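You operate a simulated robot arm through the tools that you are given. There is no shell and no other tool. Be economical: measure what you need, move in short steps, check, and stop when the job is done.

The job below is to be done with a simulated two-armed robot. You get a single attempt, and the scene is never put back.

Task
Put the bright silver coil on the top of the yard pallet. Fetch the dark rod with red tips and set it on the top of the die bench. Put the white tub from the top of the sorting table on the top of the tying table. Fetch the wire end with yellow tip and set it in the wire basket. Take the orange die holder and leave it on the front of the oil table. Take the big orange die and put it on the red board. Take the thick white rod stub on the top of the grey table with the drawer and put it away on the shelf under the sorting table. Fetch the yellow filter and set it on top of the large carton. The order is free. Set down upright: white tub, orange die holder, yellow filter.

It is judged by the outcome, as a careful person would: the job done as asked, and still so three seconds after it is handed in. It fails if anything else is knocked over, pushed out of place, dropped, spilled or broken.

Robot
Two 7-joint arms with fingered hands on one trunk, on a base that drives. Base frame: it is fixed to the floor where the robot stands at the start and does not move with it; the origin is under the middle of the robot, x ahead of it, y to its left, z up. Lengths are in m, angles in degrees, forces in N, time in s.
The left shoulder is at the start at [0.06, 0.177, 0.775], the right one opposite. With the tool pointing down near the work surface each hand reaches from about 0.38 to 0.7 m from the robot's upright axis, wherever it stands, measured 20 degrees to its own side. Places, roughly: big orange die [4.5, 1.25, 0.75]; bright silver coil (25x25x3 cm) [0.6, -0.3, 0.9]; dark rod with red tips (30x2x2 cm) [1.4, 0.3, 0.9]; front of the oil table [2.1, 3.6, 0.5]; large carton [3, -2, 0.75]; orange die holder [4.25, 1.5, 0.75]; red board (22x13x1 cm) [4.5, 1.4, 0.8]; shelf under the sorting table [2.2, 0.5, 0.2]; thick white rod stub (8x4x4 cm) [5.2, 1.3, 0.8]; top of the die bench [-1, -3.5, 0.9]; top of the tying table [1.1, 0.1, 0.9]; top of the yard pallet [0.2, -0.6, 0.1]; white tub [2.5, 0.5, 1]; wire basket (26x23x20 cm) [2.2, 3.6, 0.5]; wire end with yellow tip (12x3x2 cm) [3.3, 1.1, 0.1]; yellow filter (5x5x8 cm) [5.3, -1.1, 0.1]. Payload 4 kg a hand.
The TCP of each hand is the grasp point between the finger pads, 0.037 m short of the fingertips. In the tool frame z runs along the fingers and y along their closing line. Largest opening 0.124 m; the body of the gripper starts 0.043 m behind the TCP. The gripper is a hand of 3 fingers: y runs from the thumb to the fingers, the wrist lies at [-0.015, -0.108, -0.202] in the tool frame.
Orientation is that of the tool frame in the base frame, as [roll, pitch, yaw] about the fixed x, y, z axes, in that order (R = Rz(yaw) Ry(pitch) Rx(roll)). With the fingers straight down and the wrist toward the robot, the tool's x, y and z point along [0, 1, 0], [1, 0, 0] and [0, 0, -1] of the base frame.

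Tools
- The arms move only by the tool play_rows. It takes "left_moves", "right_moves" or both (then of equal length, played together; a hand with none holds still); each is a list of rows, each a list of 6 numbers: the turn, a rotation vector about the base's x, y, z in degrees, then the shift along the base's x, y, z in m. In form: [[ax, ay, az, tx, ty, tz], ...]. A call has 1 to 20 rows; each row shifts and turns the commanded pose from where the row before left it. Rows are played at 5 a second. More than 0.05 m and 8.6 degrees between two rows, and nothing of the call is played. Where a pose cannot be reached the arm comes as near as it can. A force on the tool above 40 N (or 10 N above the force at the start of the call, whichever is more), or a blocked arm, ends the call early, and 0.2 s more pass. In this call time passes only in rows, and 0.2 s behind the last. The reply holds the time, the measured pose of the TCP, the force on the tool along the base axes, the opening and the grip force, in the units named above and with some noise, with the torque about the TCP (base axes, N m) and any sound that the robot's microphone picked up.
- Cameras (640 x 400 px; columns grow to the right, rows downward): "scene" is now at [0.04, -0.0467, 1.4241]; the picture's right is [-0.40, -0.92, 0.00], its down [-0.71, 0.31, -0.63] and it looks along [0.57, -0.25, -0.78] (base axes); focal length 278 px, centre (320, 200). "left" rides on the left gripper at [-0.064, -0.076, -0.137] in its tool frame; the picture's right is [-0.84, -0.26, 0.48], its down [0.48, -0.76, 0.43] and it looks along [0.26, 0.60, 0.76] (tool axes); focal length 256 px, centre (320, 200). "right" rides on the right gripper at [0.064, -0.076, -0.137] in its tool frame; the picture's right is [-0.84, 0.26, -0.48], its down [-0.48, -0.76, 0.43] and it looks along [-0.26, 0.60, 0.76] (tool axes); focal length 256 px, centre (320, 200). There is no depth. A picture from a camera that has moved, and an enlarged one, comes with that camera's place and axes in the base frame and with its lens. The place of the scene camera against the robot may be out by one fixed shift of up to 0.025 m in any direction.
- capture(camera): a new picture of that camera. No time passes.
- raise_lower(by): slides the trunk up (or, below 0, down) by that many m; the arms and the scene camera ride with it, the base frame stays. It gives what a move gives, with no picture.
- base_move(legs): drives the robot by 1 to 6 legs, each [ahead, left, turn to the left] in m, m and degrees, along the robot's own axes; the way and the turn of a leg run together, so that a leg with both is an arc; at most 1.5 m and 180 degrees a leg. The arms and the cameras ride along, it lands a little off, and it stops where it bumps. It gives what a move gives.
- curl_fingers(index, middle, thumb_bend, thumb_turn, hand): sets how far each is bent, from 0 (flat) to 100 (curled in); at 30 the hand is open as for a grip, at 70 the pads meet at the TCP. One left out holds its place. A second passes; each finger stops where it meets its share of the squeeze, and holds until it gets a number again. It is the only way to open and close the hand. It gives what a move gives, with no picture; readings hold the bend of each and the force on the fingers (four entries, about 0 where the hand has none), thumb and palm. thumb_turn goes from beside the hand (0) to across from the fingers (100), as for a grip.
- turn_head(pan, tilt): turns the head with the scene camera to pan (to the left, within 86 degrees either way) and tilt (down, from -29 to 69), counted from straight ahead of the robot. It gives what a move gives.
- enlarge(camera, box): a new picture of the part [left, top, right, bottom] of that camera's present view, enlarged. No time passes.
- sign_off(): hands the job in; it is judged then, once.

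Work in short steps. Places have to be worked out from the pictures, the camera data and where the tool is seen: move nearer, look again, correct. Check each grasp and each placing, and mend what went wrong. You have 483 turns and 246 pictures in all, those below and enlarged ones among them. Open the grippers and draw the arms clear of the work before you hand the job in, unless the task says otherwise; then end with one line.

The tools are called after "Request:" by a JSON object that holds its "method" and its "body". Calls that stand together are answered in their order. play_rows: Moves the arms, as the interface text tells. Its arguments: {"type":"object","properties":{"left_moves":{"type":"array"},"right_moves":{"type":"array"}},"required":[]} The other tools are called the same way: raise_lower (by) slides the trunk up or down; curl_fingers (index, middle, thumb_bend, thumb_turn, hand) moves the fingers one by one; base_move (legs) drives the base; turn_head (pan, tilt) turns the head that bears the scene camera; capture (camera) takes a picture; enlarge (camera, box) takes an enlarged picture of a part of a camera's view; sign_off () hands the job in.

At the start:

```text
clock: 0.0
left_eef_pos: [0.4394, 0.0227, 1.0492]
left_tool_rot: [-180.0, 0.0, 90.0]
left_force: [-0.1, -0.4, 0.4]
left_torque: [0.05, 0.04, 0.01]
left_width: 0.1237
left_gripper_force: 0.1
left_shape: jaw
left_bend: [30.0, 30.0, 30.0, 98.0]
left_finger forces: [0.0, 0.1, 0.0, 0.0, 0.0, 0.0]
right_eef_pos: [0.2835, -0.2229, 1.0502]
right_tool_rot: [-179.9, -0.1, 90.0]
right_force: [-0.2, 0.0, 0.3]
right_torque: [0.03, -0.03, 0.02]
right_width: 0.1236
right_gripper_force: 0.1
right_shape: jaw
right_bend: [30.0, 30.0, 30.0, 98.0]
right_finger forces: [0.0, 0.0, 0.0, 0.0, 0.0, 0.0]
trunk travel left (down, up): [-0.3, 0.29]
robot x, y, heading: [-0.0003, -0.0014, -0.2]
head pan, tilt: [-23.8, 51.1]
```

scene: 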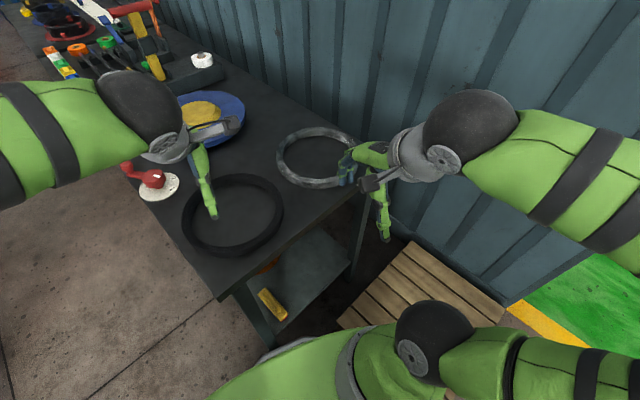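
right: 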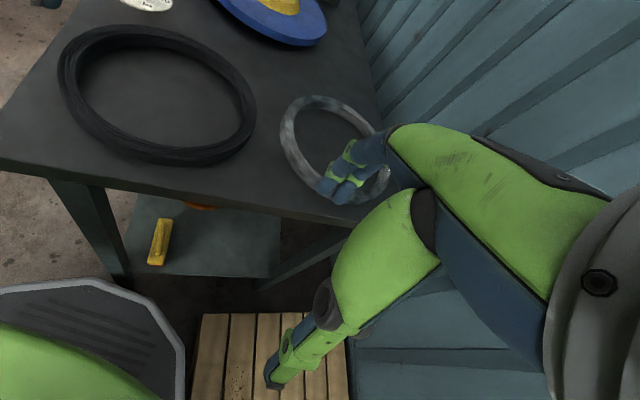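
left: 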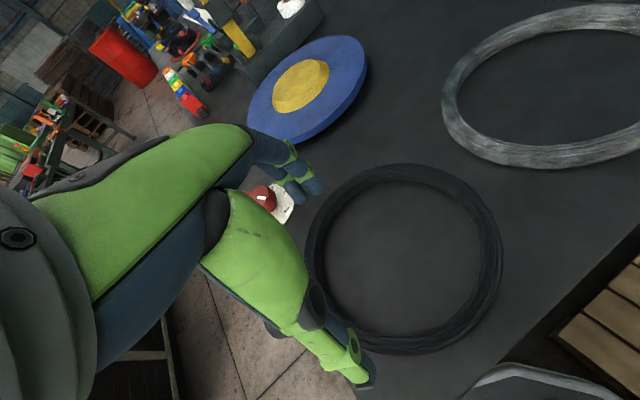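

I'll look around first to learn the layout: straight ahead with a shallow tilt.

Request:
{"method": "turn_head", "body": {"pan": 0, "tilt": 20}}

Request:
{"method": "capture", "body": {"camera": "scene"}}

Request:
{"method": "turn_head", "body": {"pan": 60, "tilt": 15}}

Request:
{"method": "capture", "body": {"camera": "scene"}}

Request:
{"method": "turn_head", "body": {"pan": -60, "tilt": 35}}

Request:
{"method": "capture", "body": {"camera": "scene"}}

```text
clock: 1.0
left_eef_pos: [0.44, 0.0224, 1.051]
left_tool_rot: [180.0, 0.0, 90.0]
left_force: [-0.5, 0.0, 0.3]
left_torque: [0.02, 0.04, -0.01]
left_width: 0.1235
left_gripper_force: 0.0
left_shape: jaw
left_bend: [30.0, 30.0, 30.0, 98.0]
left_finger forces: [0.0, 0.1, 0.0, 0.0, 0.0, 0.0]
right_eef_pos: [0.2825, -0.2226, 1.0509]
right_tool_rot: [180.0, 0.1, 90.0]
right_force: [-0.1, -0.1, -0.4]
right_torque: [0.01, 0.0, 0.02]
right_width: 0.1235
right_gripper_force: 0.1
right_shape: jaw
right_bend: [30.0, 30.0, 30.0, 98.0]
right_finger forces: [0.0, 0.0, 0.0, 0.1, 0.0, 0.1]
trunk travel left (down, up): [-0.3, 0.29]
robot x, y, heading: [0.0011, 0.0017, -0.2]
head pan, tilt: [0.0, 20.0]
```

```text
242 pictures are left
camera scene: at [0.0636, -0.0161, 1.4711], right [0.0, -1.0, 0.0], down [-0.34, 0.0, -0.94], along [0.94, 0.0, -0.34], focal length 278 px, centre (320, 200)
```

scene: 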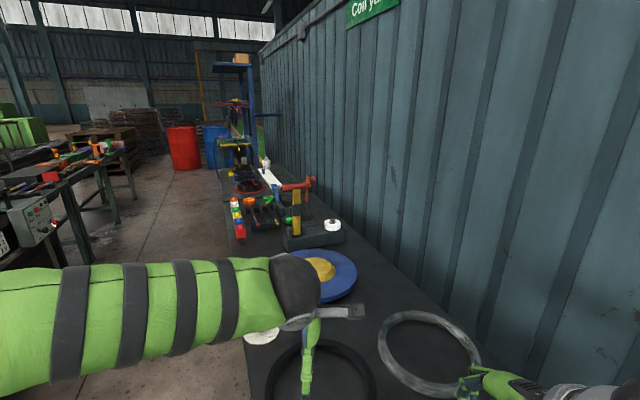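

```text
clock: 2.3
left_eef_pos: [0.4391, 0.0218, 1.0496]
left_tool_rot: [179.9, 0.0, 90.0]
left_force: [0.5, 0.7, 0.7]
left_torque: [-0.01, 0.0, -0.05]
left_width: 0.1236
left_gripper_force: 0.1
left_shape: jaw
left_bend: [30.0, 30.0, 30.0, 98.0]
left_finger forces: [0.0, 0.0, 0.0, 0.0, 0.0, 0.1]
right_eef_pos: [0.2814, -0.223, 1.0503]
right_tool_rot: [-180.0, 0.1, 90.1]
right_force: [-0.2, 0.5, -0.2]
right_torque: [0.01, 0.02, -0.02]
right_width: 0.1237
right_gripper_force: 0.0
right_shape: jaw
right_bend: [30.0, 30.0, 30.0, 98.0]
right_finger forces: [0.0, 0.0, 0.0, 0.0, 0.1, 0.0]
trunk travel left (down, up): [-0.3, 0.29]
robot x, y, heading: [0.0025, 0.0028, 0.4]
head pan, tilt: [60.0, 15.0]
```

```text
241 pictures are left
camera scene: at [0.0173, 0.0648, 1.4793], right [0.87, -0.5, 0.0], down [-0.13, -0.22, -0.97], along [0.48, 0.84, -0.26], focal length 278 px, centre (320, 200)
```

scene: 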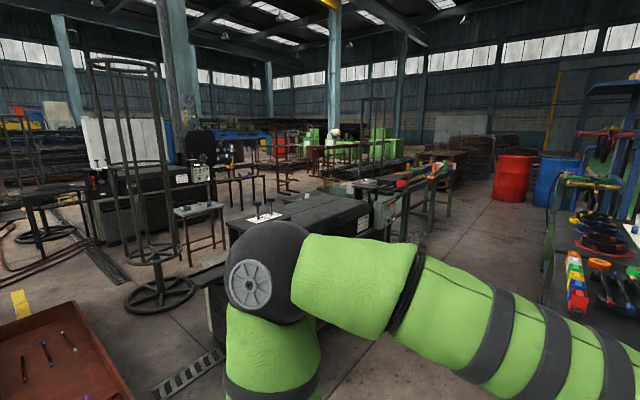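

```text
clock: 4.3
left_eef_pos: [0.4399, 0.0225, 1.0512]
left_tool_rot: [180.0, 0.0, 90.1]
left_force: [0.0, 0.3, -0.1]
left_torque: [-0.02, 0.02, 0.04]
left_width: 0.1233
left_gripper_force: 0.1
left_shape: jaw
left_bend: [30.0, 30.0, 30.0, 98.0]
left_finger forces: [0.1, 0.0, 0.1, 0.1, 0.1, 0.0]
right_eef_pos: [0.2829, -0.2236, 1.0504]
right_tool_rot: [180.0, 0.0, 90.0]
right_force: [0.3, -0.4, -0.4]
right_torque: [0.03, 0.0, 0.01]
right_width: 0.1236
right_gripper_force: 0.0
right_shape: jaw
right_bend: [30.0, 30.0, 30.0, 98.0]
right_finger forces: [0.1, 0.1, 0.1, 0.0, 0.1, 0.0]
trunk travel left (down, up): [-0.3, 0.29]
robot x, y, heading: [-0.0014, -0.0028, -0.0]
head pan, tilt: [-60.0, 35.0]
```

```text
240 pictures are left
camera scene: at [0.0146, -0.0923, 1.4474], right [-0.87, -0.5, 0.0], down [-0.29, 0.5, -0.82], along [0.41, -0.71, -0.57], focal length 278 px, centre (320, 200)
```

scene: 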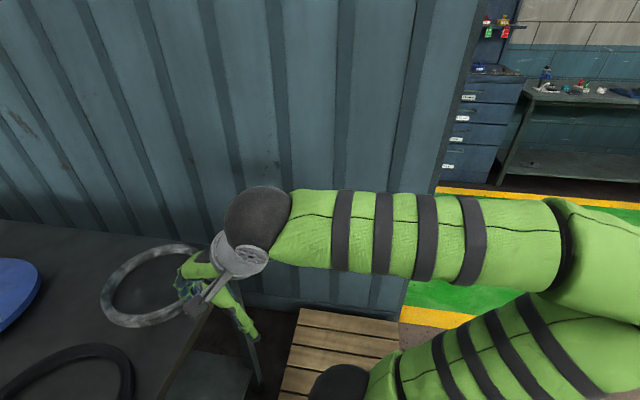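

The table is rotated about 20° relative to me, and the coil is centred near (0.58, -0.28). I'll take the right hand above the rim nearest to me, and swing the left hand away over free floor.

Request:
{"method": "play_rows", "body": {"right_moves": [[0, 0, 0, 0.045, -0.014, 0], [0, 0, 0, 0.045, -0.014, 0], [0, 0, 0, 0.045, -0.014, -0.02], [0, 0, 0, 0.045, -0.014, -0.03], [0, 0, 0, 0.005, 0, -0.02]], "left_moves": [[0, 0, 0, -0.02, 0.04, 0], [0, 0, 0, -0.02, 0.04, 0], [0, 0, 0, -0.02, 0.04, 0], [0, 0, 0, -0.02, 0.04, 0], [0, 0, 0, -0.02, 0.04, 0]]}}

Request:
{"method": "turn_head", "body": {"pan": -25, "tilt": 50}}

Request:
{"method": "capture", "body": {"camera": "scene"}}

Request:
{"method": "capture", "body": {"camera": "right"}}

```text
refused: row 3 steps farther than a row can; nothing moved
```

```text
clock: 5.3
left_eef_pos: [0.4395, 0.0211, 1.0499]
left_tool_rot: [-180.0, 0.0, 90.0]
left_force: [-0.1, 0.0, 0.1]
left_torque: [0.02, -0.02, 0.0]
left_width: 0.1239
left_gripper_force: 0.0
left_shape: jaw
left_bend: [30.0, 30.0, 30.0, 98.0]
left_finger forces: [0.0, 0.1, 0.0, 0.1, 0.0, 0.1]
right_eef_pos: [0.2828, -0.2231, 1.0507]
right_tool_rot: [180.0, 0.0, 90.1]
right_force: [0.2, -0.3, 0.7]
right_torque: [-0.05, 0.01, -0.05]
right_width: 0.1237
right_gripper_force: 0.0
right_shape: jaw
right_bend: [30.0, 30.0, 30.0, 98.0]
right_finger forces: [0.0, 0.0, 0.0, 0.0, 0.0, 0.0]
trunk travel left (down, up): [-0.3, 0.29]
robot x, y, heading: [-0.0037, -0.0011, 0.0]
head pan, tilt: [-25.0, 50.0]
```

```text
239 pictures are left
camera scene: at [0.0403, -0.0486, 1.4256], right [-0.42, -0.91, 0.0], down [-0.69, 0.32, -0.64], along [0.58, -0.27, -0.77], focal length 278 px, centre (320, 200)
```

scene: 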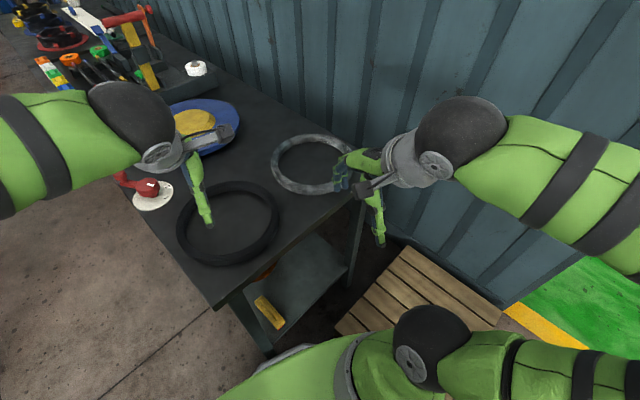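

```text
238 pictures are left
camera right: at [0.206, -0.1597, 1.1866], right [0.26, -0.84, 0.48], down [-0.76, -0.48, -0.43], along [0.6, -0.26, -0.76], focal length 256 px, centre (320, 200)
```

right: 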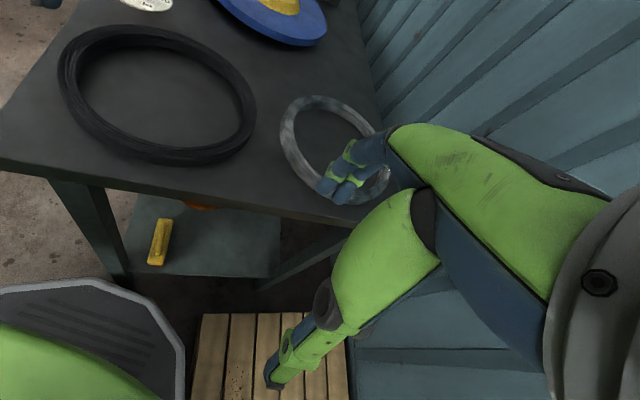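

Two views put the ring centre near (0.56, -0.26), table top around z 0.87. I move the right hand above the near rim and the left hand away to the left.

Request:
{"method": "play_rows", "body": {"right_moves": [[0, 0, 0, 0.042, -0.01, 0], [0, 0, 0, 0.042, -0.01, 0], [0, 0, 0, 0.042, -0.01, -0.02], [0, 0, 0, 0.042, -0.007, -0.02], [0, 0, 0, 0, 0, -0.03]], "left_moves": [[0, 0, 0, -0.02, 0.04, 0], [0, 0, 0, -0.02, 0.04, 0], [0, 0, 0, -0.02, 0.04, 0], [0, 0, 0, -0.02, 0.04, 0], [0, 0, 0, -0.02, 0.04, 0]]}}

Request:
{"method": "capture", "body": {"camera": "right"}}

Request:
{"method": "capture", "body": {"camera": "scene"}}

```text
clock: 6.5
left_eef_pos: [0.3386, 0.2215, 1.0511]
left_tool_rot: [-180.0, 0.0, 89.9]
left_force: [-0.3, 0.7, 0.8]
left_torque: [0.01, 0.01, 0.02]
left_width: 0.1238
left_gripper_force: 0.1
left_shape: jaw
left_bend: [30.0, 30.0, 30.0, 98.0]
left_finger forces: [0.1, 0.1, 0.1, 0.1, 0.0, 0.1]
right_eef_pos: [0.4495, -0.2592, 0.9798]
right_tool_rot: [179.9, 0.0, 90.1]
right_force: [0.3, 0.6, -0.1]
right_torque: [0.03, 0.0, 0.01]
right_width: 0.1238
right_gripper_force: 0.1
right_shape: jaw
right_bend: [30.0, 30.0, 30.0, 98.0]
right_finger forces: [0.0, 0.0, 0.1, 0.0, 0.0, 0.0]
trunk travel left (down, up): [-0.3, 0.29]
robot x, y, heading: [-0.0009, 0.0018, -0.0]
head pan, tilt: [-25.0, 50.0]
```

```text
237 pictures are left
camera right: at [0.3736, -0.1964, 1.1157], right [0.26, -0.84, 0.48], down [-0.76, -0.48, -0.43], along [0.6, -0.26, -0.76], focal length 256 px, centre (320, 200)
```

right: 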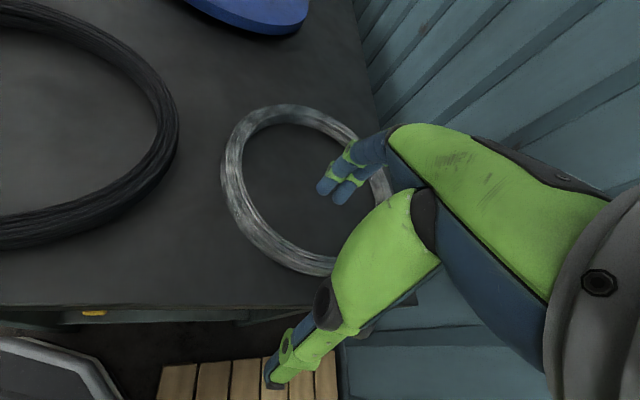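

```text
236 pictures are left
camera scene: at [0.0403, -0.0484, 1.4257], right [-0.42, -0.91, 0.0], down [-0.69, 0.32, -0.64], along [0.58, -0.27, -0.77], focal length 278 px, centre (320, 200)
```

scene: 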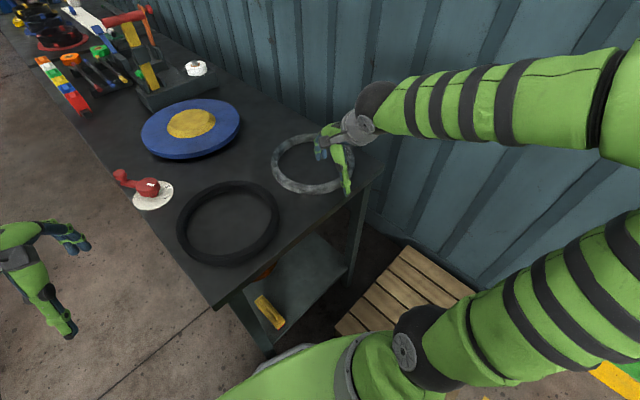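

The hand is right above the near rim, with the thumb outside and fingers inside. Descending slowly.

Request:
{"method": "play_rows", "body": {"right_moves": [[0, 0, 0, 0, 0, -0.02], [0, 0, 0, 0, 0, -0.02], [0, 0, 0, 0, 0, -0.01]]}}

Request:
{"method": "capture", "body": {"camera": "right"}}

Request:
{"method": "enlarge", "body": {"camera": "scene", "box": [240, 80, 420, 220]}}

```text
clock: 7.3
left_eef_pos: [0.3392, 0.2214, 1.0494]
left_tool_rot: [180.0, 0.0, 90.0]
left_force: [-0.5, -0.3, 0.3]
left_torque: [-0.01, -0.01, 0.0]
left_width: 0.1236
left_gripper_force: 0.1
left_shape: jaw
left_bend: [30.0, 30.0, 30.0, 98.0]
left_finger forces: [0.1, 0.0, 0.1, 0.0, 0.0, 0.0]
right_eef_pos: [0.4504, -0.2603, 0.9283]
right_tool_rot: [-179.9, 0.0, 90.1]
right_force: [-0.3, 1.0, -0.1]
right_torque: [-0.01, -0.04, 0.02]
right_width: 0.1238
right_gripper_force: 0.1
right_shape: jaw
right_bend: [30.0, 30.0, 30.0, 98.0]
right_finger forces: [0.0, 0.0, 0.1, 0.1, 0.0, 0.0]
trunk travel left (down, up): [-0.3, 0.29]
robot x, y, heading: [0.0027, 0.0008, -0.2]
head pan, tilt: [-25.0, 50.0]
```

```text
235 pictures are left
camera right: at [0.3739, -0.1968, 1.066], right [0.26, -0.84, 0.48], down [-0.76, -0.48, -0.43], along [0.6, -0.25, -0.76], focal length 256 px, centre (320, 200)
```

right: 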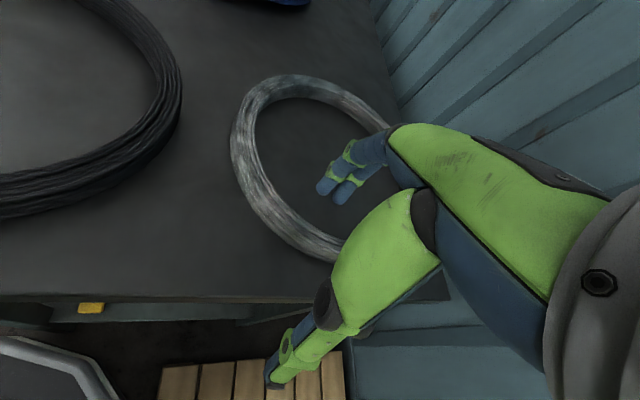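

```text
2.86 times, centred on (330, 150) of scene
camera zoom: at [0.0404, -0.0486, 1.4256], right [-0.42, -0.91, 0.0], down [-0.69, 0.32, -0.64], along [0.58, -0.27, -0.77], focal length 794 px, centre (291, 343)
```

zoom: 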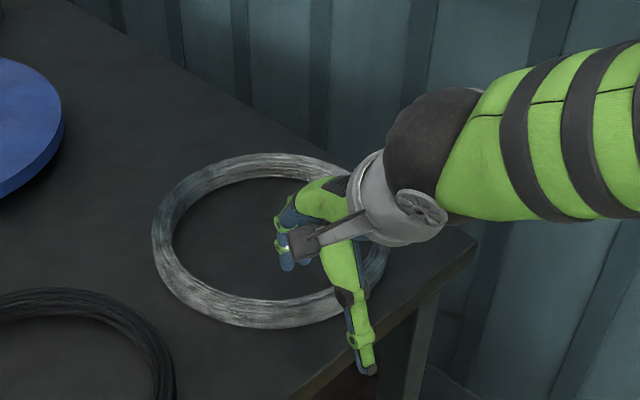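

Rim is between fingers and thumb. I go down 2 cm more and watch force.

Request:
{"method": "play_rows", "body": {"right_moves": [[0, 0, 0, 0, 0.006, -0.01], [0, 0, 0, 0, 0, -0.008]]}}

Request:
{"method": "curl_fingers", "body": {"hand": "right", "index": 52, "middle": 52, "thumb_bend": 52, "thumb_turn": 100}}

Request:
{"method": "capture", "body": {"camera": "right"}}

```text
clock: 7.9
left_eef_pos: [0.3406, 0.2222, 1.0503]
left_tool_rot: [-180.0, 0.0, 90.0]
left_force: [-0.7, 0.5, 0.5]
left_torque: [0.0, 0.01, 0.0]
left_width: 0.1239
left_gripper_force: 0.0
left_shape: jaw
left_bend: [30.0, 30.0, 30.0, 98.0]
left_finger forces: [0.1, 0.0, 0.0, 0.0, 0.0, 0.0]
right_eef_pos: [0.4503, -0.2532, 0.9106]
right_tool_rot: [-180.0, 0.0, 90.0]
right_force: [0.6, 1.0, -0.2]
right_torque: [-0.01, 0.02, -0.02]
right_width: 0.1237
right_gripper_force: 0.1
right_shape: jaw
right_bend: [30.0, 30.0, 30.0, 98.0]
right_finger forces: [0.0, 0.1, 0.0, 0.0, 0.1, 0.0]
trunk travel left (down, up): [-0.3, 0.29]
robot x, y, heading: [0.0017, -0.0007, -0.2]
head pan, tilt: [-25.0, 50.0]
```

```text
clock: 8.9
left_eef_pos: [0.3404, 0.2217, 1.0499]
left_tool_rot: [179.9, 0.1, 90.0]
left_force: [0.3, 0.4, -0.3]
left_torque: [0.01, -0.02, -0.05]
left_width: 0.1235
left_gripper_force: 0.0
left_shape: jaw
left_bend: [30.0, 30.0, 30.0, 98.0]
left_finger forces: [0.0, 0.0, 0.0, 0.0, 0.1, 0.1]
right_eef_pos: [0.4499, -0.2532, 0.912]
right_tool_rot: [180.0, 0.0, 90.0]
right_force: [0.9, 0.3, 0.2]
right_torque: [0.0, -0.02, -0.01]
right_width: 0.0572
right_gripper_force: 0.5
right_shape: fingers
right_bend: [51.0, 52.0, 52.0, 100.0]
right_finger forces: [0.7, 0.0, 0.0, 0.0, 0.1, 0.0]
trunk travel left (down, up): [-0.3, 0.29]
robot x, y, heading: [0.001, 0.0009, -0.0]
head pan, tilt: [-25.0, 50.0]
```

```text
233 pictures are left
camera right: at [0.3733, -0.1905, 1.0483], right [0.26, -0.84, 0.48], down [-0.76, -0.48, -0.43], along [0.6, -0.26, -0.76], focal length 256 px, centre (320, 200)
```

right: 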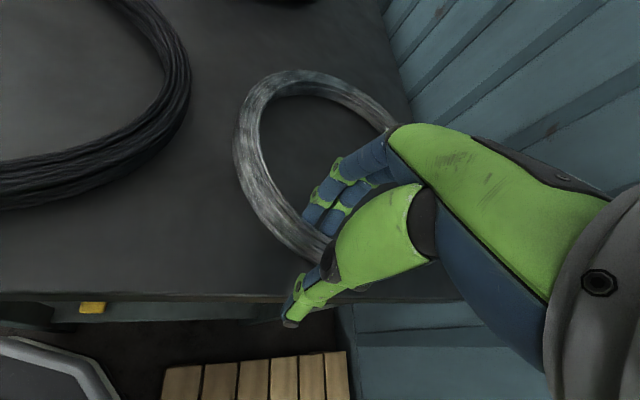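

The index already touches the inside of the rim. Lower slightly and close fully.

Request:
{"method": "play_rows", "body": {"right_moves": [[0, 0, 0, 0, 0, -0.006], [0, 0, 0, 0, 0, -0.006]]}}

Request:
{"method": "curl_fingers", "body": {"hand": "right", "index": 80, "middle": 80, "thumb_bend": 80}}

Request:
{"method": "capture", "body": {"camera": "right"}}

```text
clock: 9.5
left_eef_pos: [0.3404, 0.2215, 1.051]
left_tool_rot: [-180.0, 0.0, 90.0]
left_force: [-0.1, -0.4, -0.3]
left_torque: [-0.01, -0.02, -0.01]
left_width: 0.1237
left_gripper_force: 0.2
left_shape: jaw
left_bend: [30.0, 30.0, 30.0, 98.0]
left_finger forces: [0.0, 0.1, 0.0, 0.0, 0.0, 0.0]
right_eef_pos: [0.4506, -0.2547, 0.9023]
right_tool_rot: [179.8, 0.0, 90.0]
right_force: [0.7, -2.2, 13.5]
right_torque: [-0.02, -0.53, -0.1]
right_width: 0.0562
right_gripper_force: 6.8
right_shape: fingers
right_bend: [51.0, 52.0, 52.0, 100.0]
right_finger forces: [10.6, 3.4, 0.0, 0.0, 0.1, 0.0]
trunk travel left (down, up): [-0.3, 0.29]
robot x, y, heading: [0.0021, -0.0023, 0.1]
head pan, tilt: [-25.0, 50.0]
```

```text
clock: 10.5
left_eef_pos: [0.3404, 0.2217, 1.0504]
left_tool_rot: [180.0, 0.0, 90.0]
left_force: [-0.1, 0.1, -0.4]
left_torque: [0.01, 0.0, 0.01]
left_width: 0.1238
left_gripper_force: 0.0
left_shape: jaw
left_bend: [30.0, 30.0, 30.0, 98.0]
left_finger forces: [0.0, 0.0, 0.1, 0.0, 0.1, 0.0]
right_eef_pos: [0.4498, -0.2532, 0.9007]
right_tool_rot: [179.9, 0.1, 90.1]
right_force: [0.3, 1.4, 14.4]
right_torque: [0.17, -0.37, 0.11]
right_width: 0.0213
right_gripper_force: 28.3
right_shape: fingers
right_bend: [61.0, 63.0, 65.0, 100.0]
right_finger forces: [17.8, 12.2, 0.0, 0.0, 26.3, 0.0]
trunk travel left (down, up): [-0.3, 0.29]
robot x, y, heading: [0.0011, -0.003, -0.0]
head pan, tilt: [-25.0, 50.0]
```

```text
232 pictures are left
camera right: at [0.3732, -0.1898, 1.0373], right [0.26, -0.84, 0.48], down [-0.76, -0.48, -0.44], along [0.6, -0.26, -0.76], focal length 256 px, centre (320, 200)
```

right: 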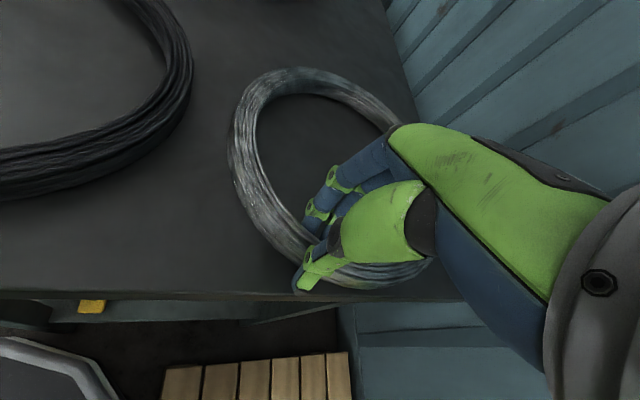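

The rim is gripped firmly (28 N). Lifting a few centimetres to check.

Request:
{"method": "play_rows", "body": {"right_moves": [[0, 0, 0, 0, 0, 0.02], [0, 0, 0, 0, 0, 0.02], [0, 0, 0, 0, 0, 0.02], [0, 0, 0, 0, 0, 0.02]]}}

Request:
{"method": "capture", "body": {"camera": "right"}}

Request:
{"method": "capture", "body": {"camera": "scene"}}

```text
clock: 11.5
left_eef_pos: [0.3407, 0.2206, 1.0507]
left_tool_rot: [-180.0, 0.0, 90.0]
left_force: [-0.7, 0.1, -0.1]
left_torque: [-0.01, -0.04, 0.0]
left_width: 0.1237
left_gripper_force: 0.0
left_shape: jaw
left_bend: [30.0, 30.0, 30.0, 98.0]
left_finger forces: [0.1, 0.0, 0.1, 0.1, 0.0, 0.0]
right_eef_pos: [0.4496, -0.2535, 0.9795]
right_tool_rot: [-180.0, 0.0, 90.0]
right_force: [-0.5, -0.5, -6.0]
right_torque: [0.06, 0.44, -0.02]
right_width: 0.0166
right_gripper_force: 21.2
right_shape: fingers
right_bend: [61.0, 64.0, 67.0, 100.0]
right_finger forces: [11.4, 10.5, 0.0, 0.1, 20.1, 0.0]
trunk travel left (down, up): [-0.3, 0.29]
robot x, y, heading: [-0.0027, 0.0027, -0.0]
head pan, tilt: [-25.0, 50.0]
```

```text
231 pictures are left
camera right: at [0.3741, -0.1905, 1.1164], right [0.26, -0.84, 0.48], down [-0.76, -0.48, -0.43], along [0.6, -0.25, -0.76], focal length 256 px, centre (320, 200)
```

right: 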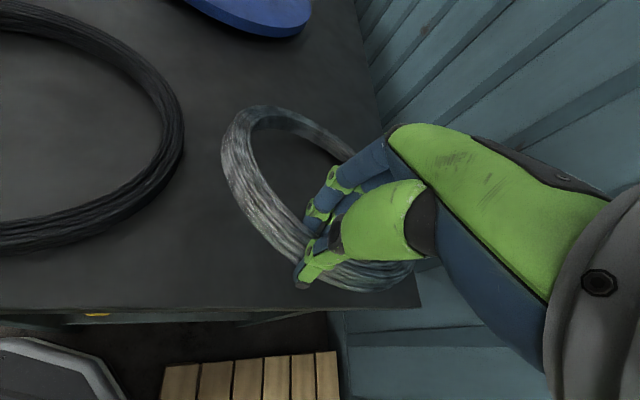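

```text
230 pictures are left
camera scene: at [0.0406, -0.0487, 1.4255], right [-0.42, -0.91, 0.0], down [-0.69, 0.32, -0.64], along [0.58, -0.27, -0.77], focal length 278 px, centre (320, 200)
```

scene: 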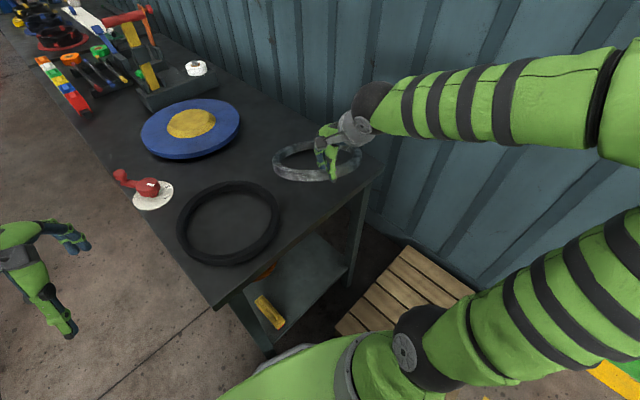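

The coil hangs from the rim (about 6 N) with the far side drooping. I lift it, retract, and swing it to over the pallet, also moving the left hand further left.

Request:
{"method": "play_rows", "body": {"right_moves": [[0, 0, 0, 0, 0, 0.04], [0, 0, 0, 0, 0, 0.04], [0, 0, 0, 0, 0, 0.04], [0, 0, -5, -0.04, -0.01, 0], [0, 0, -5, -0.04, -0.01, 0], [0, 0, -5, -0.04, -0.01, 0], [0, 0, -5, -0.04, -0.01, 0], [0, 0, -5, -0.04, -0.01, 0], [0, 0, -5, -0.015, -0.033, 0], [0, 0, -5, -0.015, -0.033, 0], [0, 0, -5, -0.015, -0.033, 0], [0, 0, -5, -0.015, -0.033, 0], [0, 0, -5, -0.015, -0.033, 0], [0, 0, -5, -0.015, -0.033, 0], [0, 0, -5, -0.015, -0.033, 0]], "left_moves": [[0, 0, 0, 0, 0.02, 0], [0, 0, 0, 0, 0.02, 0], [0, 0, 0, 0, 0.02, 0], [0, 0, 0, 0, 0.02, 0], [0, 0, 0, 0, 0.02, 0], [0, 0, 0, 0, 0.02, 0], [0, 0, 0, 0, 0.02, 0], [0, 0, 0, 0, 0.02, 0], [0, 0, 0, 0, 0, 0], [0, 0, 0, 0, 0, 0], [0, 0, 0, 0, 0, 0], [0, 0, 0, 0, 0, 0], [0, 0, 0, 0, 0, 0], [0, 0, 0, 0, 0, 0], [0, 0, 0, 0, 0, 0]]}}

Request:
{"method": "turn_head", "body": {"pan": -60, "tilt": 60}}

Request:
{"method": "capture", "body": {"camera": "scene"}}

```text
clock: 14.7
left_eef_pos: [0.3396, 0.3823, 1.0508]
left_tool_rot: [-180.0, 0.0, 90.0]
left_force: [-1.0, 0.2, -0.3]
left_torque: [0.03, 0.03, -0.01]
left_width: 0.1237
left_gripper_force: 0.0
left_shape: jaw
left_bend: [30.0, 30.0, 30.0, 98.0]
left_finger forces: [0.1, 0.0, 0.0, 0.0, 0.1, 0.0]
right_eef_pos: [0.1454, -0.5346, 1.0993]
right_tool_rot: [-180.0, 0.0, 29.8]
right_force: [-1.3, -0.2, -9.7]
right_torque: [0.67, 0.46, -0.12]
right_width: 0.0205
right_gripper_force: 29.1
right_shape: fingers
right_bend: [60.0, 63.0, 66.0, 100.0]
right_finger forces: [20.2, 13.5, 0.1, 0.1, 24.6, 0.1]
trunk travel left (down, up): [-0.3, 0.29]
robot x, y, heading: [-0.0024, -0.0023, 0.1]
head pan, tilt: [-25.0, 50.0]
```

```text
clock: 15.7
left_eef_pos: [0.3395, 0.3818, 1.05]
left_tool_rot: [180.0, 0.0, 90.0]
left_force: [0.6, -0.4, -0.2]
left_torque: [-0.01, 0.03, 0.0]
left_width: 0.1237
left_gripper_force: 0.1
left_shape: jaw
left_bend: [30.0, 30.0, 30.0, 98.0]
left_finger forces: [0.0, 0.1, 0.0, 0.1, 0.0, 0.0]
right_eef_pos: [0.145, -0.5347, 1.0995]
right_tool_rot: [180.0, -0.1, 30.1]
right_force: [0.2, -0.5, -9.1]
right_torque: [0.72, 0.43, 0.0]
right_width: 0.0208
right_gripper_force: 29.4
right_shape: fingers
right_bend: [60.0, 63.0, 66.0, 100.0]
right_finger forces: [18.4, 15.9, 0.0, 0.1, 25.1, 0.0]
trunk travel left (down, up): [-0.3, 0.29]
robot x, y, heading: [-0.0019, 0.001, -0.2]
head pan, tilt: [-60.0, 60.0]
```

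```text
229 pictures are left
camera scene: at [0.004, -0.0743, 1.413], right [-0.87, -0.5, 0.0], down [-0.43, 0.75, -0.5], along [0.25, -0.43, -0.87], focal length 278 px, centre (320, 200)
```

scene: 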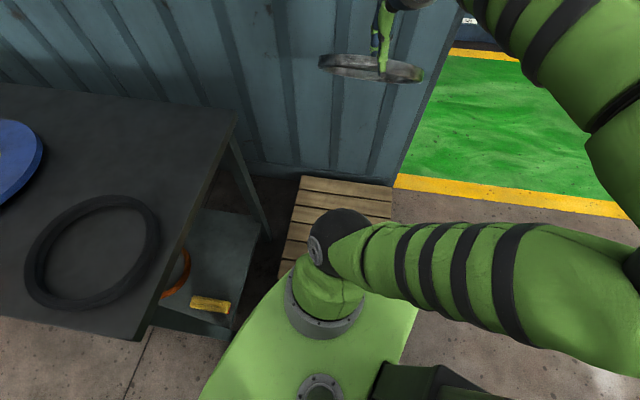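

The coil hangs about over the pallet. Lowering the trunk next.

Request:
{"method": "raise_lower", "body": {"by": -0.28}}

Request:
{"method": "capture", "body": {"camera": "scene"}}

Request:
{"method": "capture", "body": {"camera": "right"}}

```text
clock: 18.5
left_eef_pos: [0.3397, 0.379, 0.7713]
left_tool_rot: [-179.9, -0.3, 90.1]
left_force: [-0.4, -0.5, -0.5]
left_torque: [-0.02, 0.0, 0.02]
left_width: 0.1236
left_gripper_force: 0.2
left_shape: jaw
left_bend: [30.0, 30.0, 30.0, 98.0]
left_finger forces: [0.0, 0.0, 0.0, 0.0, 0.1, 0.0]
right_eef_pos: [0.147, -0.5385, 0.816]
right_tool_rot: [-179.6, 0.0, 30.1]
right_force: [0.1, 0.3, -8.4]
right_torque: [0.67, 0.44, -0.03]
right_width: 0.0219
right_gripper_force: 30.2
right_shape: fingers
right_bend: [60.0, 63.0, 66.0, 100.0]
right_finger forces: [18.2, 16.2, 0.0, 0.0, 25.5, 0.0]
trunk travel left (down, up): [-0.02, 0.57]
robot x, y, heading: [-0.0014, 0.0012, -0.4]
head pan, tilt: [-60.0, 60.0]
```

```text
228 pictures are left
camera scene: at [0.0047, -0.0788, 1.1325], right [-0.87, -0.5, 0.0], down [-0.43, 0.75, -0.5], along [0.25, -0.43, -0.87], focal length 278 px, centre (320, 200)
```

scene: 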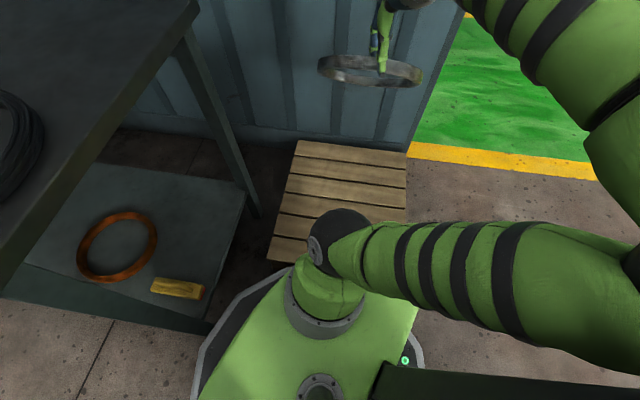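

```text
227 pictures are left
camera right: at [0.1635, -0.4422, 0.9534], right [-0.59, -0.65, 0.48], down [-0.8, 0.42, -0.43], along [0.08, -0.64, -0.77], focal length 256 px, centre (320, 200)
```

right: 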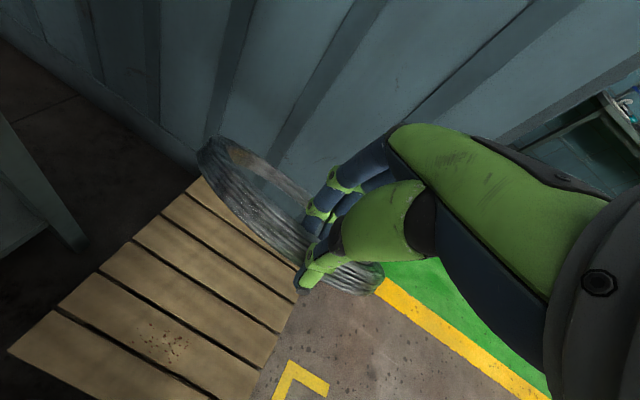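

Pallet centre is about (0.2, -0.62) and the coil will land around (0.22, -0.62). Descending with the arm.

Request:
{"method": "play_rows", "body": {"right_moves": [[0, 0, 0, 0, 0, -0.045], [0, 0, 0, 0, 0, -0.045], [0, 0, 0, 0, 0, -0.045], [0, 0, 0, 0, 0, -0.045], [0, 0, 0, 0, 0, -0.045], [0, 0, 0, 0, 0, -0.045], [0, 0, 0, 0, 0, -0.045], [0, 0, 0, 0, 0, -0.045], [0, 0, 0, 0, 0, -0.045], [0, 0, 0, 0, 0, -0.045]]}}

Request:
{"method": "capture", "body": {"camera": "scene"}}

Request:
{"method": "capture", "body": {"camera": "right"}}

```text
clock: 20.7
left_eef_pos: [0.3385, 0.3815, 0.7699]
left_tool_rot: [179.9, 0.1, 89.9]
left_force: [0.0, 0.6, 0.4]
left_torque: [0.05, 0.01, -0.03]
left_width: 0.1239
left_gripper_force: 0.1
left_shape: jaw
left_bend: [30.0, 30.0, 30.0, 98.0]
left_finger forces: [0.0, 0.1, 0.0, 0.1, 0.0, 0.0]
right_eef_pos: [0.1522, -0.6139, 0.4088]
right_tool_rot: [-180.0, 0.0, 30.0]
right_force: [-0.5, 1.5, -8.5]
right_torque: [0.7, 0.42, 0.01]
right_width: 0.0238
right_gripper_force: 33.0
right_shape: fingers
right_bend: [60.0, 63.0, 66.0, 100.0]
right_finger forces: [18.8, 19.4, 0.1, 0.1, 28.2, 0.0]
right hand out of reach, approached as far as the arm can: row 4, 5, 6, 7, 8
trunk travel left (down, up): [-0.02, 0.57]
robot x, y, heading: [-0.0022, 0.0025, -0.2]
head pan, tilt: [-60.0, 60.0]
```

```text
226 pictures are left
camera scene: at [0.0037, -0.0739, 1.1331], right [-0.87, -0.5, 0.0], down [-0.43, 0.75, -0.5], along [0.25, -0.43, -0.87], focal length 278 px, centre (320, 200)
```

scene: 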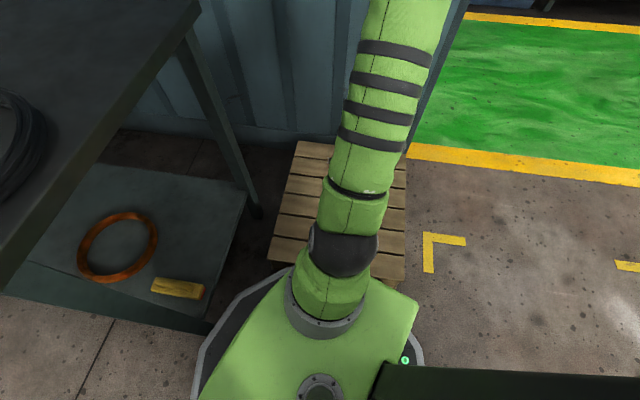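

```text
225 pictures are left
camera right: at [0.1682, -0.5163, 0.5457], right [-0.6, -0.64, 0.48], down [-0.8, 0.42, -0.43], along [0.08, -0.64, -0.76], focal length 256 px, centre (320, 200)
```

right: 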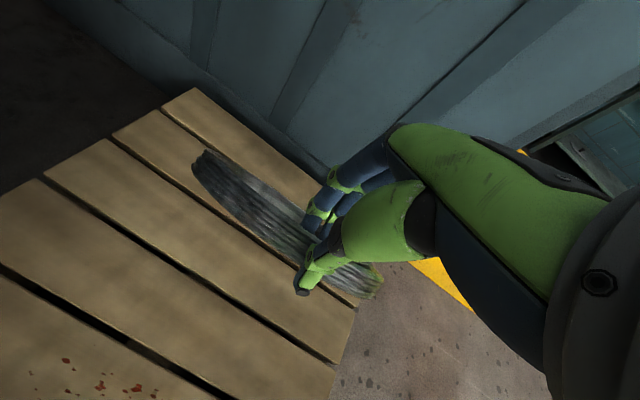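

Some intermediate rows were out of reach; let me check where the arm settles with a null move.

Request:
{"method": "play_rows", "body": {"right_moves": [[0, 0, 0, 0, 0, 0], [0, 0, 0, 0, 0, 0], [0, 0, 0, 0, 0, 0]]}}

```text
clock: 21.5
left_eef_pos: [0.3402, 0.3813, 0.7701]
left_tool_rot: [-179.9, 0.0, 90.0]
left_force: [0.5, -0.1, 0.6]
left_torque: [0.02, -0.03, -0.01]
left_width: 0.1234
left_gripper_force: 0.0
left_shape: jaw
left_bend: [30.0, 30.0, 30.0, 98.0]
left_finger forces: [0.0, 0.1, 0.1, 0.1, 0.1, 0.0]
right_eef_pos: [0.1518, -0.614, 0.41]
right_tool_rot: [180.0, 0.0, 30.0]
right_force: [0.1, -0.6, -9.1]
right_torque: [0.57, 0.36, 0.01]
right_width: 0.0238
right_gripper_force: 31.0
right_shape: fingers
right_bend: [60.0, 63.0, 66.0, 100.0]
right_finger forces: [18.2, 17.4, 0.0, 0.0, 26.5, 0.0]
trunk travel left (down, up): [-0.02, 0.57]
robot x, y, heading: [0.0001, -0.0014, -0.2]
head pan, tilt: [-60.0, 60.0]
```

I'll tilt the hand 30° outward so that the drooping coil gets closer to level, while lowering.

Request:
{"method": "play_rows", "body": {"right_moves": [[-5.2, -3, 0, -0.005, 0.01, -0.02], [-5.2, -3, 0, -0.005, 0.01, -0.02], [-5.2, -3, 0, -0.005, 0.01, -0.02], [-5.2, -3, 0, 0, 0.01, -0.02], [-5.2, -3, 0, 0, 0.01, -0.02]]}}

Request:
{"method": "capture", "body": {"camera": "right"}}

Request:
{"method": "capture", "body": {"camera": "scene"}}

```text
clock: 22.7
left_eef_pos: [0.3388, 0.3817, 0.7704]
left_tool_rot: [180.0, -0.1, 90.0]
left_force: [0.3, 0.3, -0.1]
left_torque: [-0.01, -0.01, 0.03]
left_width: 0.1238
left_gripper_force: 0.1
left_shape: jaw
left_bend: [30.0, 30.0, 30.0, 98.0]
left_finger forces: [0.0, 0.0, 0.1, 0.0, 0.0, 0.1]
right_eef_pos: [0.1362, -0.5975, 0.2955]
right_tool_rot: [150.1, 0.0, 30.0]
right_force: [0.0, 0.0, -8.6]
right_torque: [1.05, 0.64, 0.04]
right_width: 0.0246
right_gripper_force: 37.3
right_shape: fingers
right_bend: [60.0, 63.0, 66.0, 100.0]
right_finger forces: [20.0, 22.5, 0.0, 0.1, 33.1, 0.0]
right hand out of reach, approached as far as the arm can: row 1, 2, 3
trunk travel left (down, up): [-0.02, 0.57]
robot x, y, heading: [0.0009, -0.0006, -0.1]
head pan, tilt: [-60.0, 60.0]
```

```text
224 pictures are left
camera right: at [0.1244, -0.4509, 0.3768], right [-0.73, -0.4, 0.55], down [-0.64, 0.14, -0.76], along [0.23, -0.9, -0.36], focal length 256 px, centre (320, 200)
```

right: 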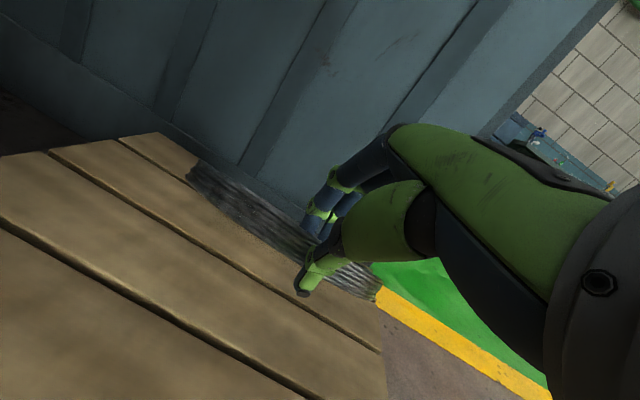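

```text
223 pictures are left
camera scene: at [0.004, -0.074, 1.1331], right [-0.87, -0.5, 0.0], down [-0.43, 0.75, -0.5], along [0.25, -0.43, -0.87], focal length 278 px, centre (320, 200)
```

scene: 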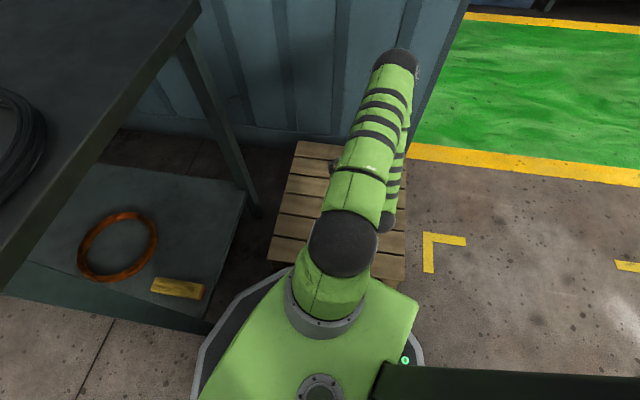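

Continue lowering until contact, nudging a little to +x.

Request:
{"method": "play_rows", "body": {"right_moves": [[0, 0, 0, 0.01, 0.01, -0.02], [0, 0, 0, 0.01, 0.01, -0.02], [0, 0, 0, 0.01, 0.01, -0.015], [0, 0, 0, 0, 0.0, -0.015], [0, 0, 0, 0, 0.0, -0.015]]}}

Request:
{"method": "capture", "body": {"camera": "right"}}

```text
clock: 23.9
left_eef_pos: [0.3404, 0.3829, 0.7708]
left_tool_rot: [-180.0, 0.0, 90.1]
left_force: [0.5, -0.5, -0.4]
left_torque: [0.0, 0.04, -0.02]
left_width: 0.1235
left_gripper_force: 0.1
left_shape: jaw
left_bend: [30.0, 30.0, 30.0, 98.0]
left_finger forces: [0.0, 0.0, 0.0, 0.0, 0.0, 0.0]
right_eef_pos: [0.1669, -0.5692, 0.2117]
right_tool_rot: [149.9, 0.0, 30.1]
right_force: [-0.1, 1.8, -4.8]
right_torque: [0.17, 0.14, 0.03]
right_width: 0.0227
right_gripper_force: 20.7
right_shape: fingers
right_bend: [61.0, 64.0, 65.0, 100.0]
right_finger forces: [9.4, 9.0, 0.0, 0.0, 22.2, 0.1]
trunk travel left (down, up): [-0.02, 0.57]
robot x, y, heading: [0.0018, -0.0005, 0.1]
head pan, tilt: [-60.0, 60.0]
```

```text
222 pictures are left
camera right: at [0.1549, -0.4217, 0.2919], right [-0.74, -0.4, 0.55], down [-0.64, 0.14, -0.76], along [0.23, -0.9, -0.36], focal length 256 px, centre (320, 200)
```

right: 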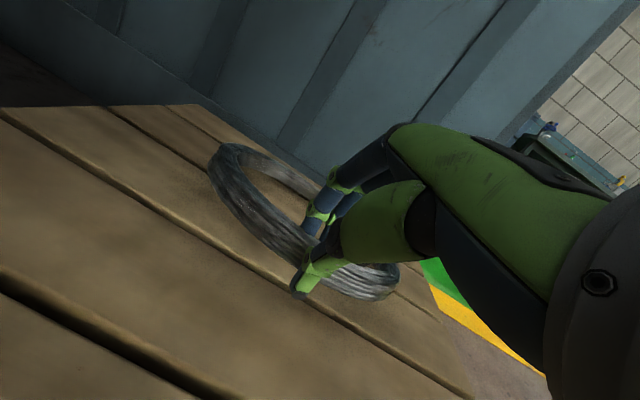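

The far edge is touching the pallet. A little lower still, drawing slightly towards me, then release.

Request:
{"method": "play_rows", "body": {"right_moves": [[0, 0, 0, -0.004, 0.008, -0.012], [0, 0, 0, -0.004, 0.008, -0.012], [0, 0, 0, -0.004, 0.008, -0.01]]}}

Request:
{"method": "capture", "body": {"camera": "right"}}

```text
clock: 24.7
left_eef_pos: [0.3393, 0.3828, 0.7701]
left_tool_rot: [179.9, 0.0, 89.9]
left_force: [0.2, -0.6, -0.4]
left_torque: [0.02, 0.02, -0.01]
left_width: 0.1238
left_gripper_force: 0.1
left_shape: jaw
left_bend: [30.0, 30.0, 30.0, 98.0]
left_finger forces: [0.0, 0.0, 0.0, 0.0, 0.1, 0.0]
right_eef_pos: [0.1558, -0.5465, 0.1784]
right_tool_rot: [149.6, 0.0, 30.0]
right_force: [0.2, -2.5, 18.6]
right_torque: [-0.01, -0.02, -0.03]
right_width: 0.02
right_gripper_force: 35.4
right_shape: fingers
right_bend: [61.0, 63.0, 66.0, 100.0]
right_finger forces: [11.2, 11.3, 0.0, 0.0, 48.4, 0.0]
trunk travel left (down, up): [-0.02, 0.57]
robot x, y, heading: [0.0004, -0.0004, 0.0]
head pan, tilt: [-60.0, 60.0]
```

```text
221 pictures are left
camera right: at [0.1427, -0.3984, 0.2587], right [-0.74, -0.4, 0.55], down [-0.64, 0.14, -0.76], along [0.23, -0.91, -0.35], focal length 256 px, centre (320, 200)
```

right: 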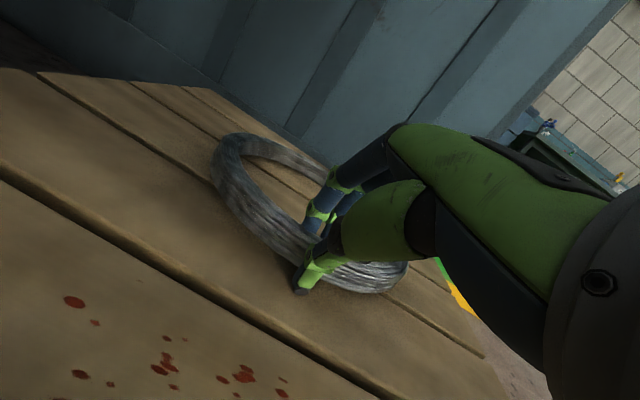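

The coil lies on the pallet. Opening the hand and backing away up.

Request:
{"method": "curl_fingers", "body": {"hand": "right", "index": 45, "middle": 45, "thumb_bend": 35}}

Request:
{"method": "play_rows", "body": {"right_moves": [[0, 0, 0, -0.01, 0.017, 0.035], [0, 0, 0, -0.01, 0.017, 0.035], [0, 0, 0, -0.01, 0.017, 0.035]]}}

Request:
{"method": "capture", "body": {"camera": "right"}}

```text
clock: 25.0
left_eef_pos: [0.3388, 0.384, 0.7711]
left_tool_rot: [179.9, 0.2, 89.9]
left_force: [0.1, 0.8, 0.0]
left_torque: [0.0, 0.0, -0.01]
left_width: 0.1235
left_gripper_force: 0.1
left_shape: jaw
left_bend: [30.0, 30.0, 30.0, 98.0]
left_finger forces: [0.0, 0.0, 0.1, 0.0, 0.0, 0.0]
right_eef_pos: [0.1535, -0.5454, 0.1845]
right_tool_rot: [149.2, -0.1, 29.8]
right_force: [-11.6, 15.2, 66.2]
right_torque: [0.75, 0.33, 0.08]
right_width: 0.0493
right_gripper_force: 33.0
right_shape: fingers
right_bend: [45.0, 45.0, 51.0, 100.0]
right_finger forces: [0.0, 0.0, 0.0, 0.1, 66.5, 0.1]
trunk travel left (down, up): [-0.02, 0.57]
robot x, y, heading: [-0.0038, 0.0011, 0.1]
head pan, tilt: [-60.0, 60.0]
stopped (right hand): the force on the tool passed its limit at 52 N (the readings are from after the stop); the commanded pose is now the measured one
```

```text
clock: 25.8
left_eef_pos: [0.3384, 0.3832, 0.7707]
left_tool_rot: [180.0, 0.0, 90.0]
left_force: [0.7, 0.2, -0.1]
left_torque: [0.0, -0.01, 0.0]
left_width: 0.1235
left_gripper_force: 0.1
left_shape: jaw
left_bend: [30.0, 30.0, 30.0, 98.0]
left_finger forces: [0.0, 0.0, 0.0, 0.0, 0.0, 0.1]
right_eef_pos: [0.125, -0.5042, 0.265]
right_tool_rot: [149.7, -0.2, 30.0]
right_force: [0.1, -0.4, 0.3]
right_torque: [-0.01, 0.01, 0.01]
right_width: 0.0927
right_gripper_force: 0.0
right_shape: fingers
right_bend: [45.0, 45.0, 35.0, 98.0]
right_finger forces: [0.0, 0.0, 0.1, 0.1, 0.1, 0.1]
right hand out of reach, approached as far as the arm can: row 3
trunk travel left (down, up): [-0.02, 0.57]
robot x, y, heading: [-0.0023, 0.0008, 0.1]
head pan, tilt: [-60.0, 60.0]
```

```text
220 pictures are left
camera right: at [0.1129, -0.3557, 0.3441], right [-0.74, -0.4, 0.54], down [-0.64, 0.14, -0.76], along [0.23, -0.91, -0.36], focal length 256 px, centre (320, 200)
```

right: 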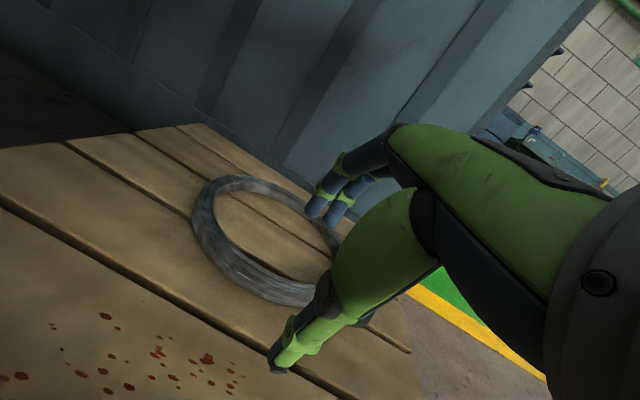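

The coil lies flat on the pallet. Raising the trunk and restoring the right hand to a carry pose.

Request:
{"method": "raise_lower", "body": {"by": 0.28}}

Request:
{"method": "play_rows", "body": {"right_moves": [[5.2, 3, 0, 0, 0, 0.045], [5.2, 3, 0, 0, 0, 0.045], [5.2, 3, 0, 0, 0, 0.045], [5.2, 3, 0, 0, 0, 0.045], [5.2, 3, 0, 0, 0, 0.045], [0, 0, 0, 0, 0, 0.045], [0, 0, 0, 0, 0, 0.045], [0, 0, 0, 0, 0, 0.045], [0, 0, 0, 0, 0, 0.045], [0, 0, 0, 0, 0, 0.045]]}}

Request:
{"method": "capture", "body": {"camera": "scene"}}

```text
clock: 28.6
left_eef_pos: [0.34, 0.3829, 1.0511]
left_tool_rot: [180.0, 0.0, 89.9]
left_force: [-0.2, 0.1, -0.2]
left_torque: [0.0, 0.0, -0.01]
left_width: 0.1238
left_gripper_force: 0.0
left_shape: jaw
left_bend: [30.0, 30.0, 30.0, 98.0]
left_finger forces: [0.0, 0.0, 0.1, 0.1, 0.0, 0.1]
right_eef_pos: [0.1257, -0.5034, 0.5448]
right_tool_rot: [149.7, -0.2, 30.1]
right_force: [-0.2, 0.8, 0.0]
right_torque: [0.01, 0.0, -0.05]
right_width: 0.0926
right_gripper_force: 0.1
right_shape: fingers
right_bend: [45.0, 45.0, 35.0, 98.0]
right_finger forces: [0.1, 0.1, 0.0, 0.1, 0.0, 0.1]
trunk travel left (down, up): [-0.3, 0.29]
robot x, y, heading: [-0.0004, 0.0017, 0.2]
head pan, tilt: [-60.0, 60.0]
```

```text
clock: 30.9
left_eef_pos: [0.3384, 0.3834, 1.0507]
left_tool_rot: [179.9, 0.0, 89.9]
left_force: [0.2, -0.9, -0.1]
left_torque: [0.01, -0.03, -0.01]
left_width: 0.1238
left_gripper_force: 0.0
left_shape: jaw
left_bend: [30.0, 30.0, 30.0, 98.0]
left_finger forces: [0.1, 0.0, 0.0, 0.0, 0.0, 0.1]
right_eef_pos: [0.094, -0.6153, 0.8819]
right_tool_rot: [179.5, -0.2, 30.0]
right_force: [-0.9, 0.1, -0.2]
right_torque: [0.01, -0.06, 0.02]
right_width: 0.0928
right_gripper_force: 0.0
right_shape: fingers
right_bend: [45.0, 45.0, 35.0, 98.0]
right_finger forces: [0.0, 0.0, 0.1, 0.0, 0.0, 0.0]
right hand out of reach, approached as far as the arm can: row 1, 2, 3, 4, 5, 6
trunk travel left (down, up): [-0.3, 0.29]
robot x, y, heading: [0.0042, 0.0004, -0.1]
head pan, tilt: [-60.0, 60.0]
```

```text
219 pictures are left
camera scene: at [0.0029, -0.073, 1.413], right [-0.87, -0.5, 0.0], down [-0.43, 0.75, -0.5], along [0.25, -0.43, -0.87], focal length 278 px, centre (320, 200)
```

scene: 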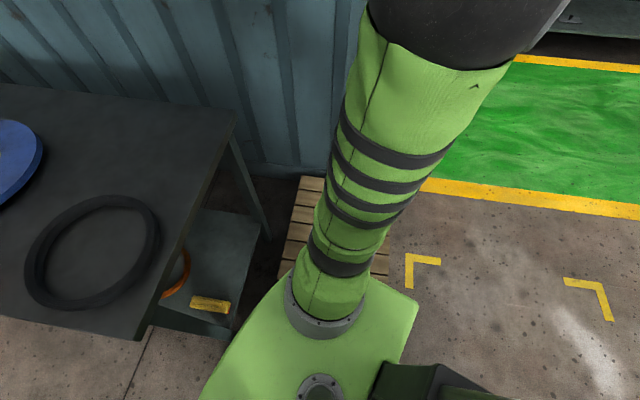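

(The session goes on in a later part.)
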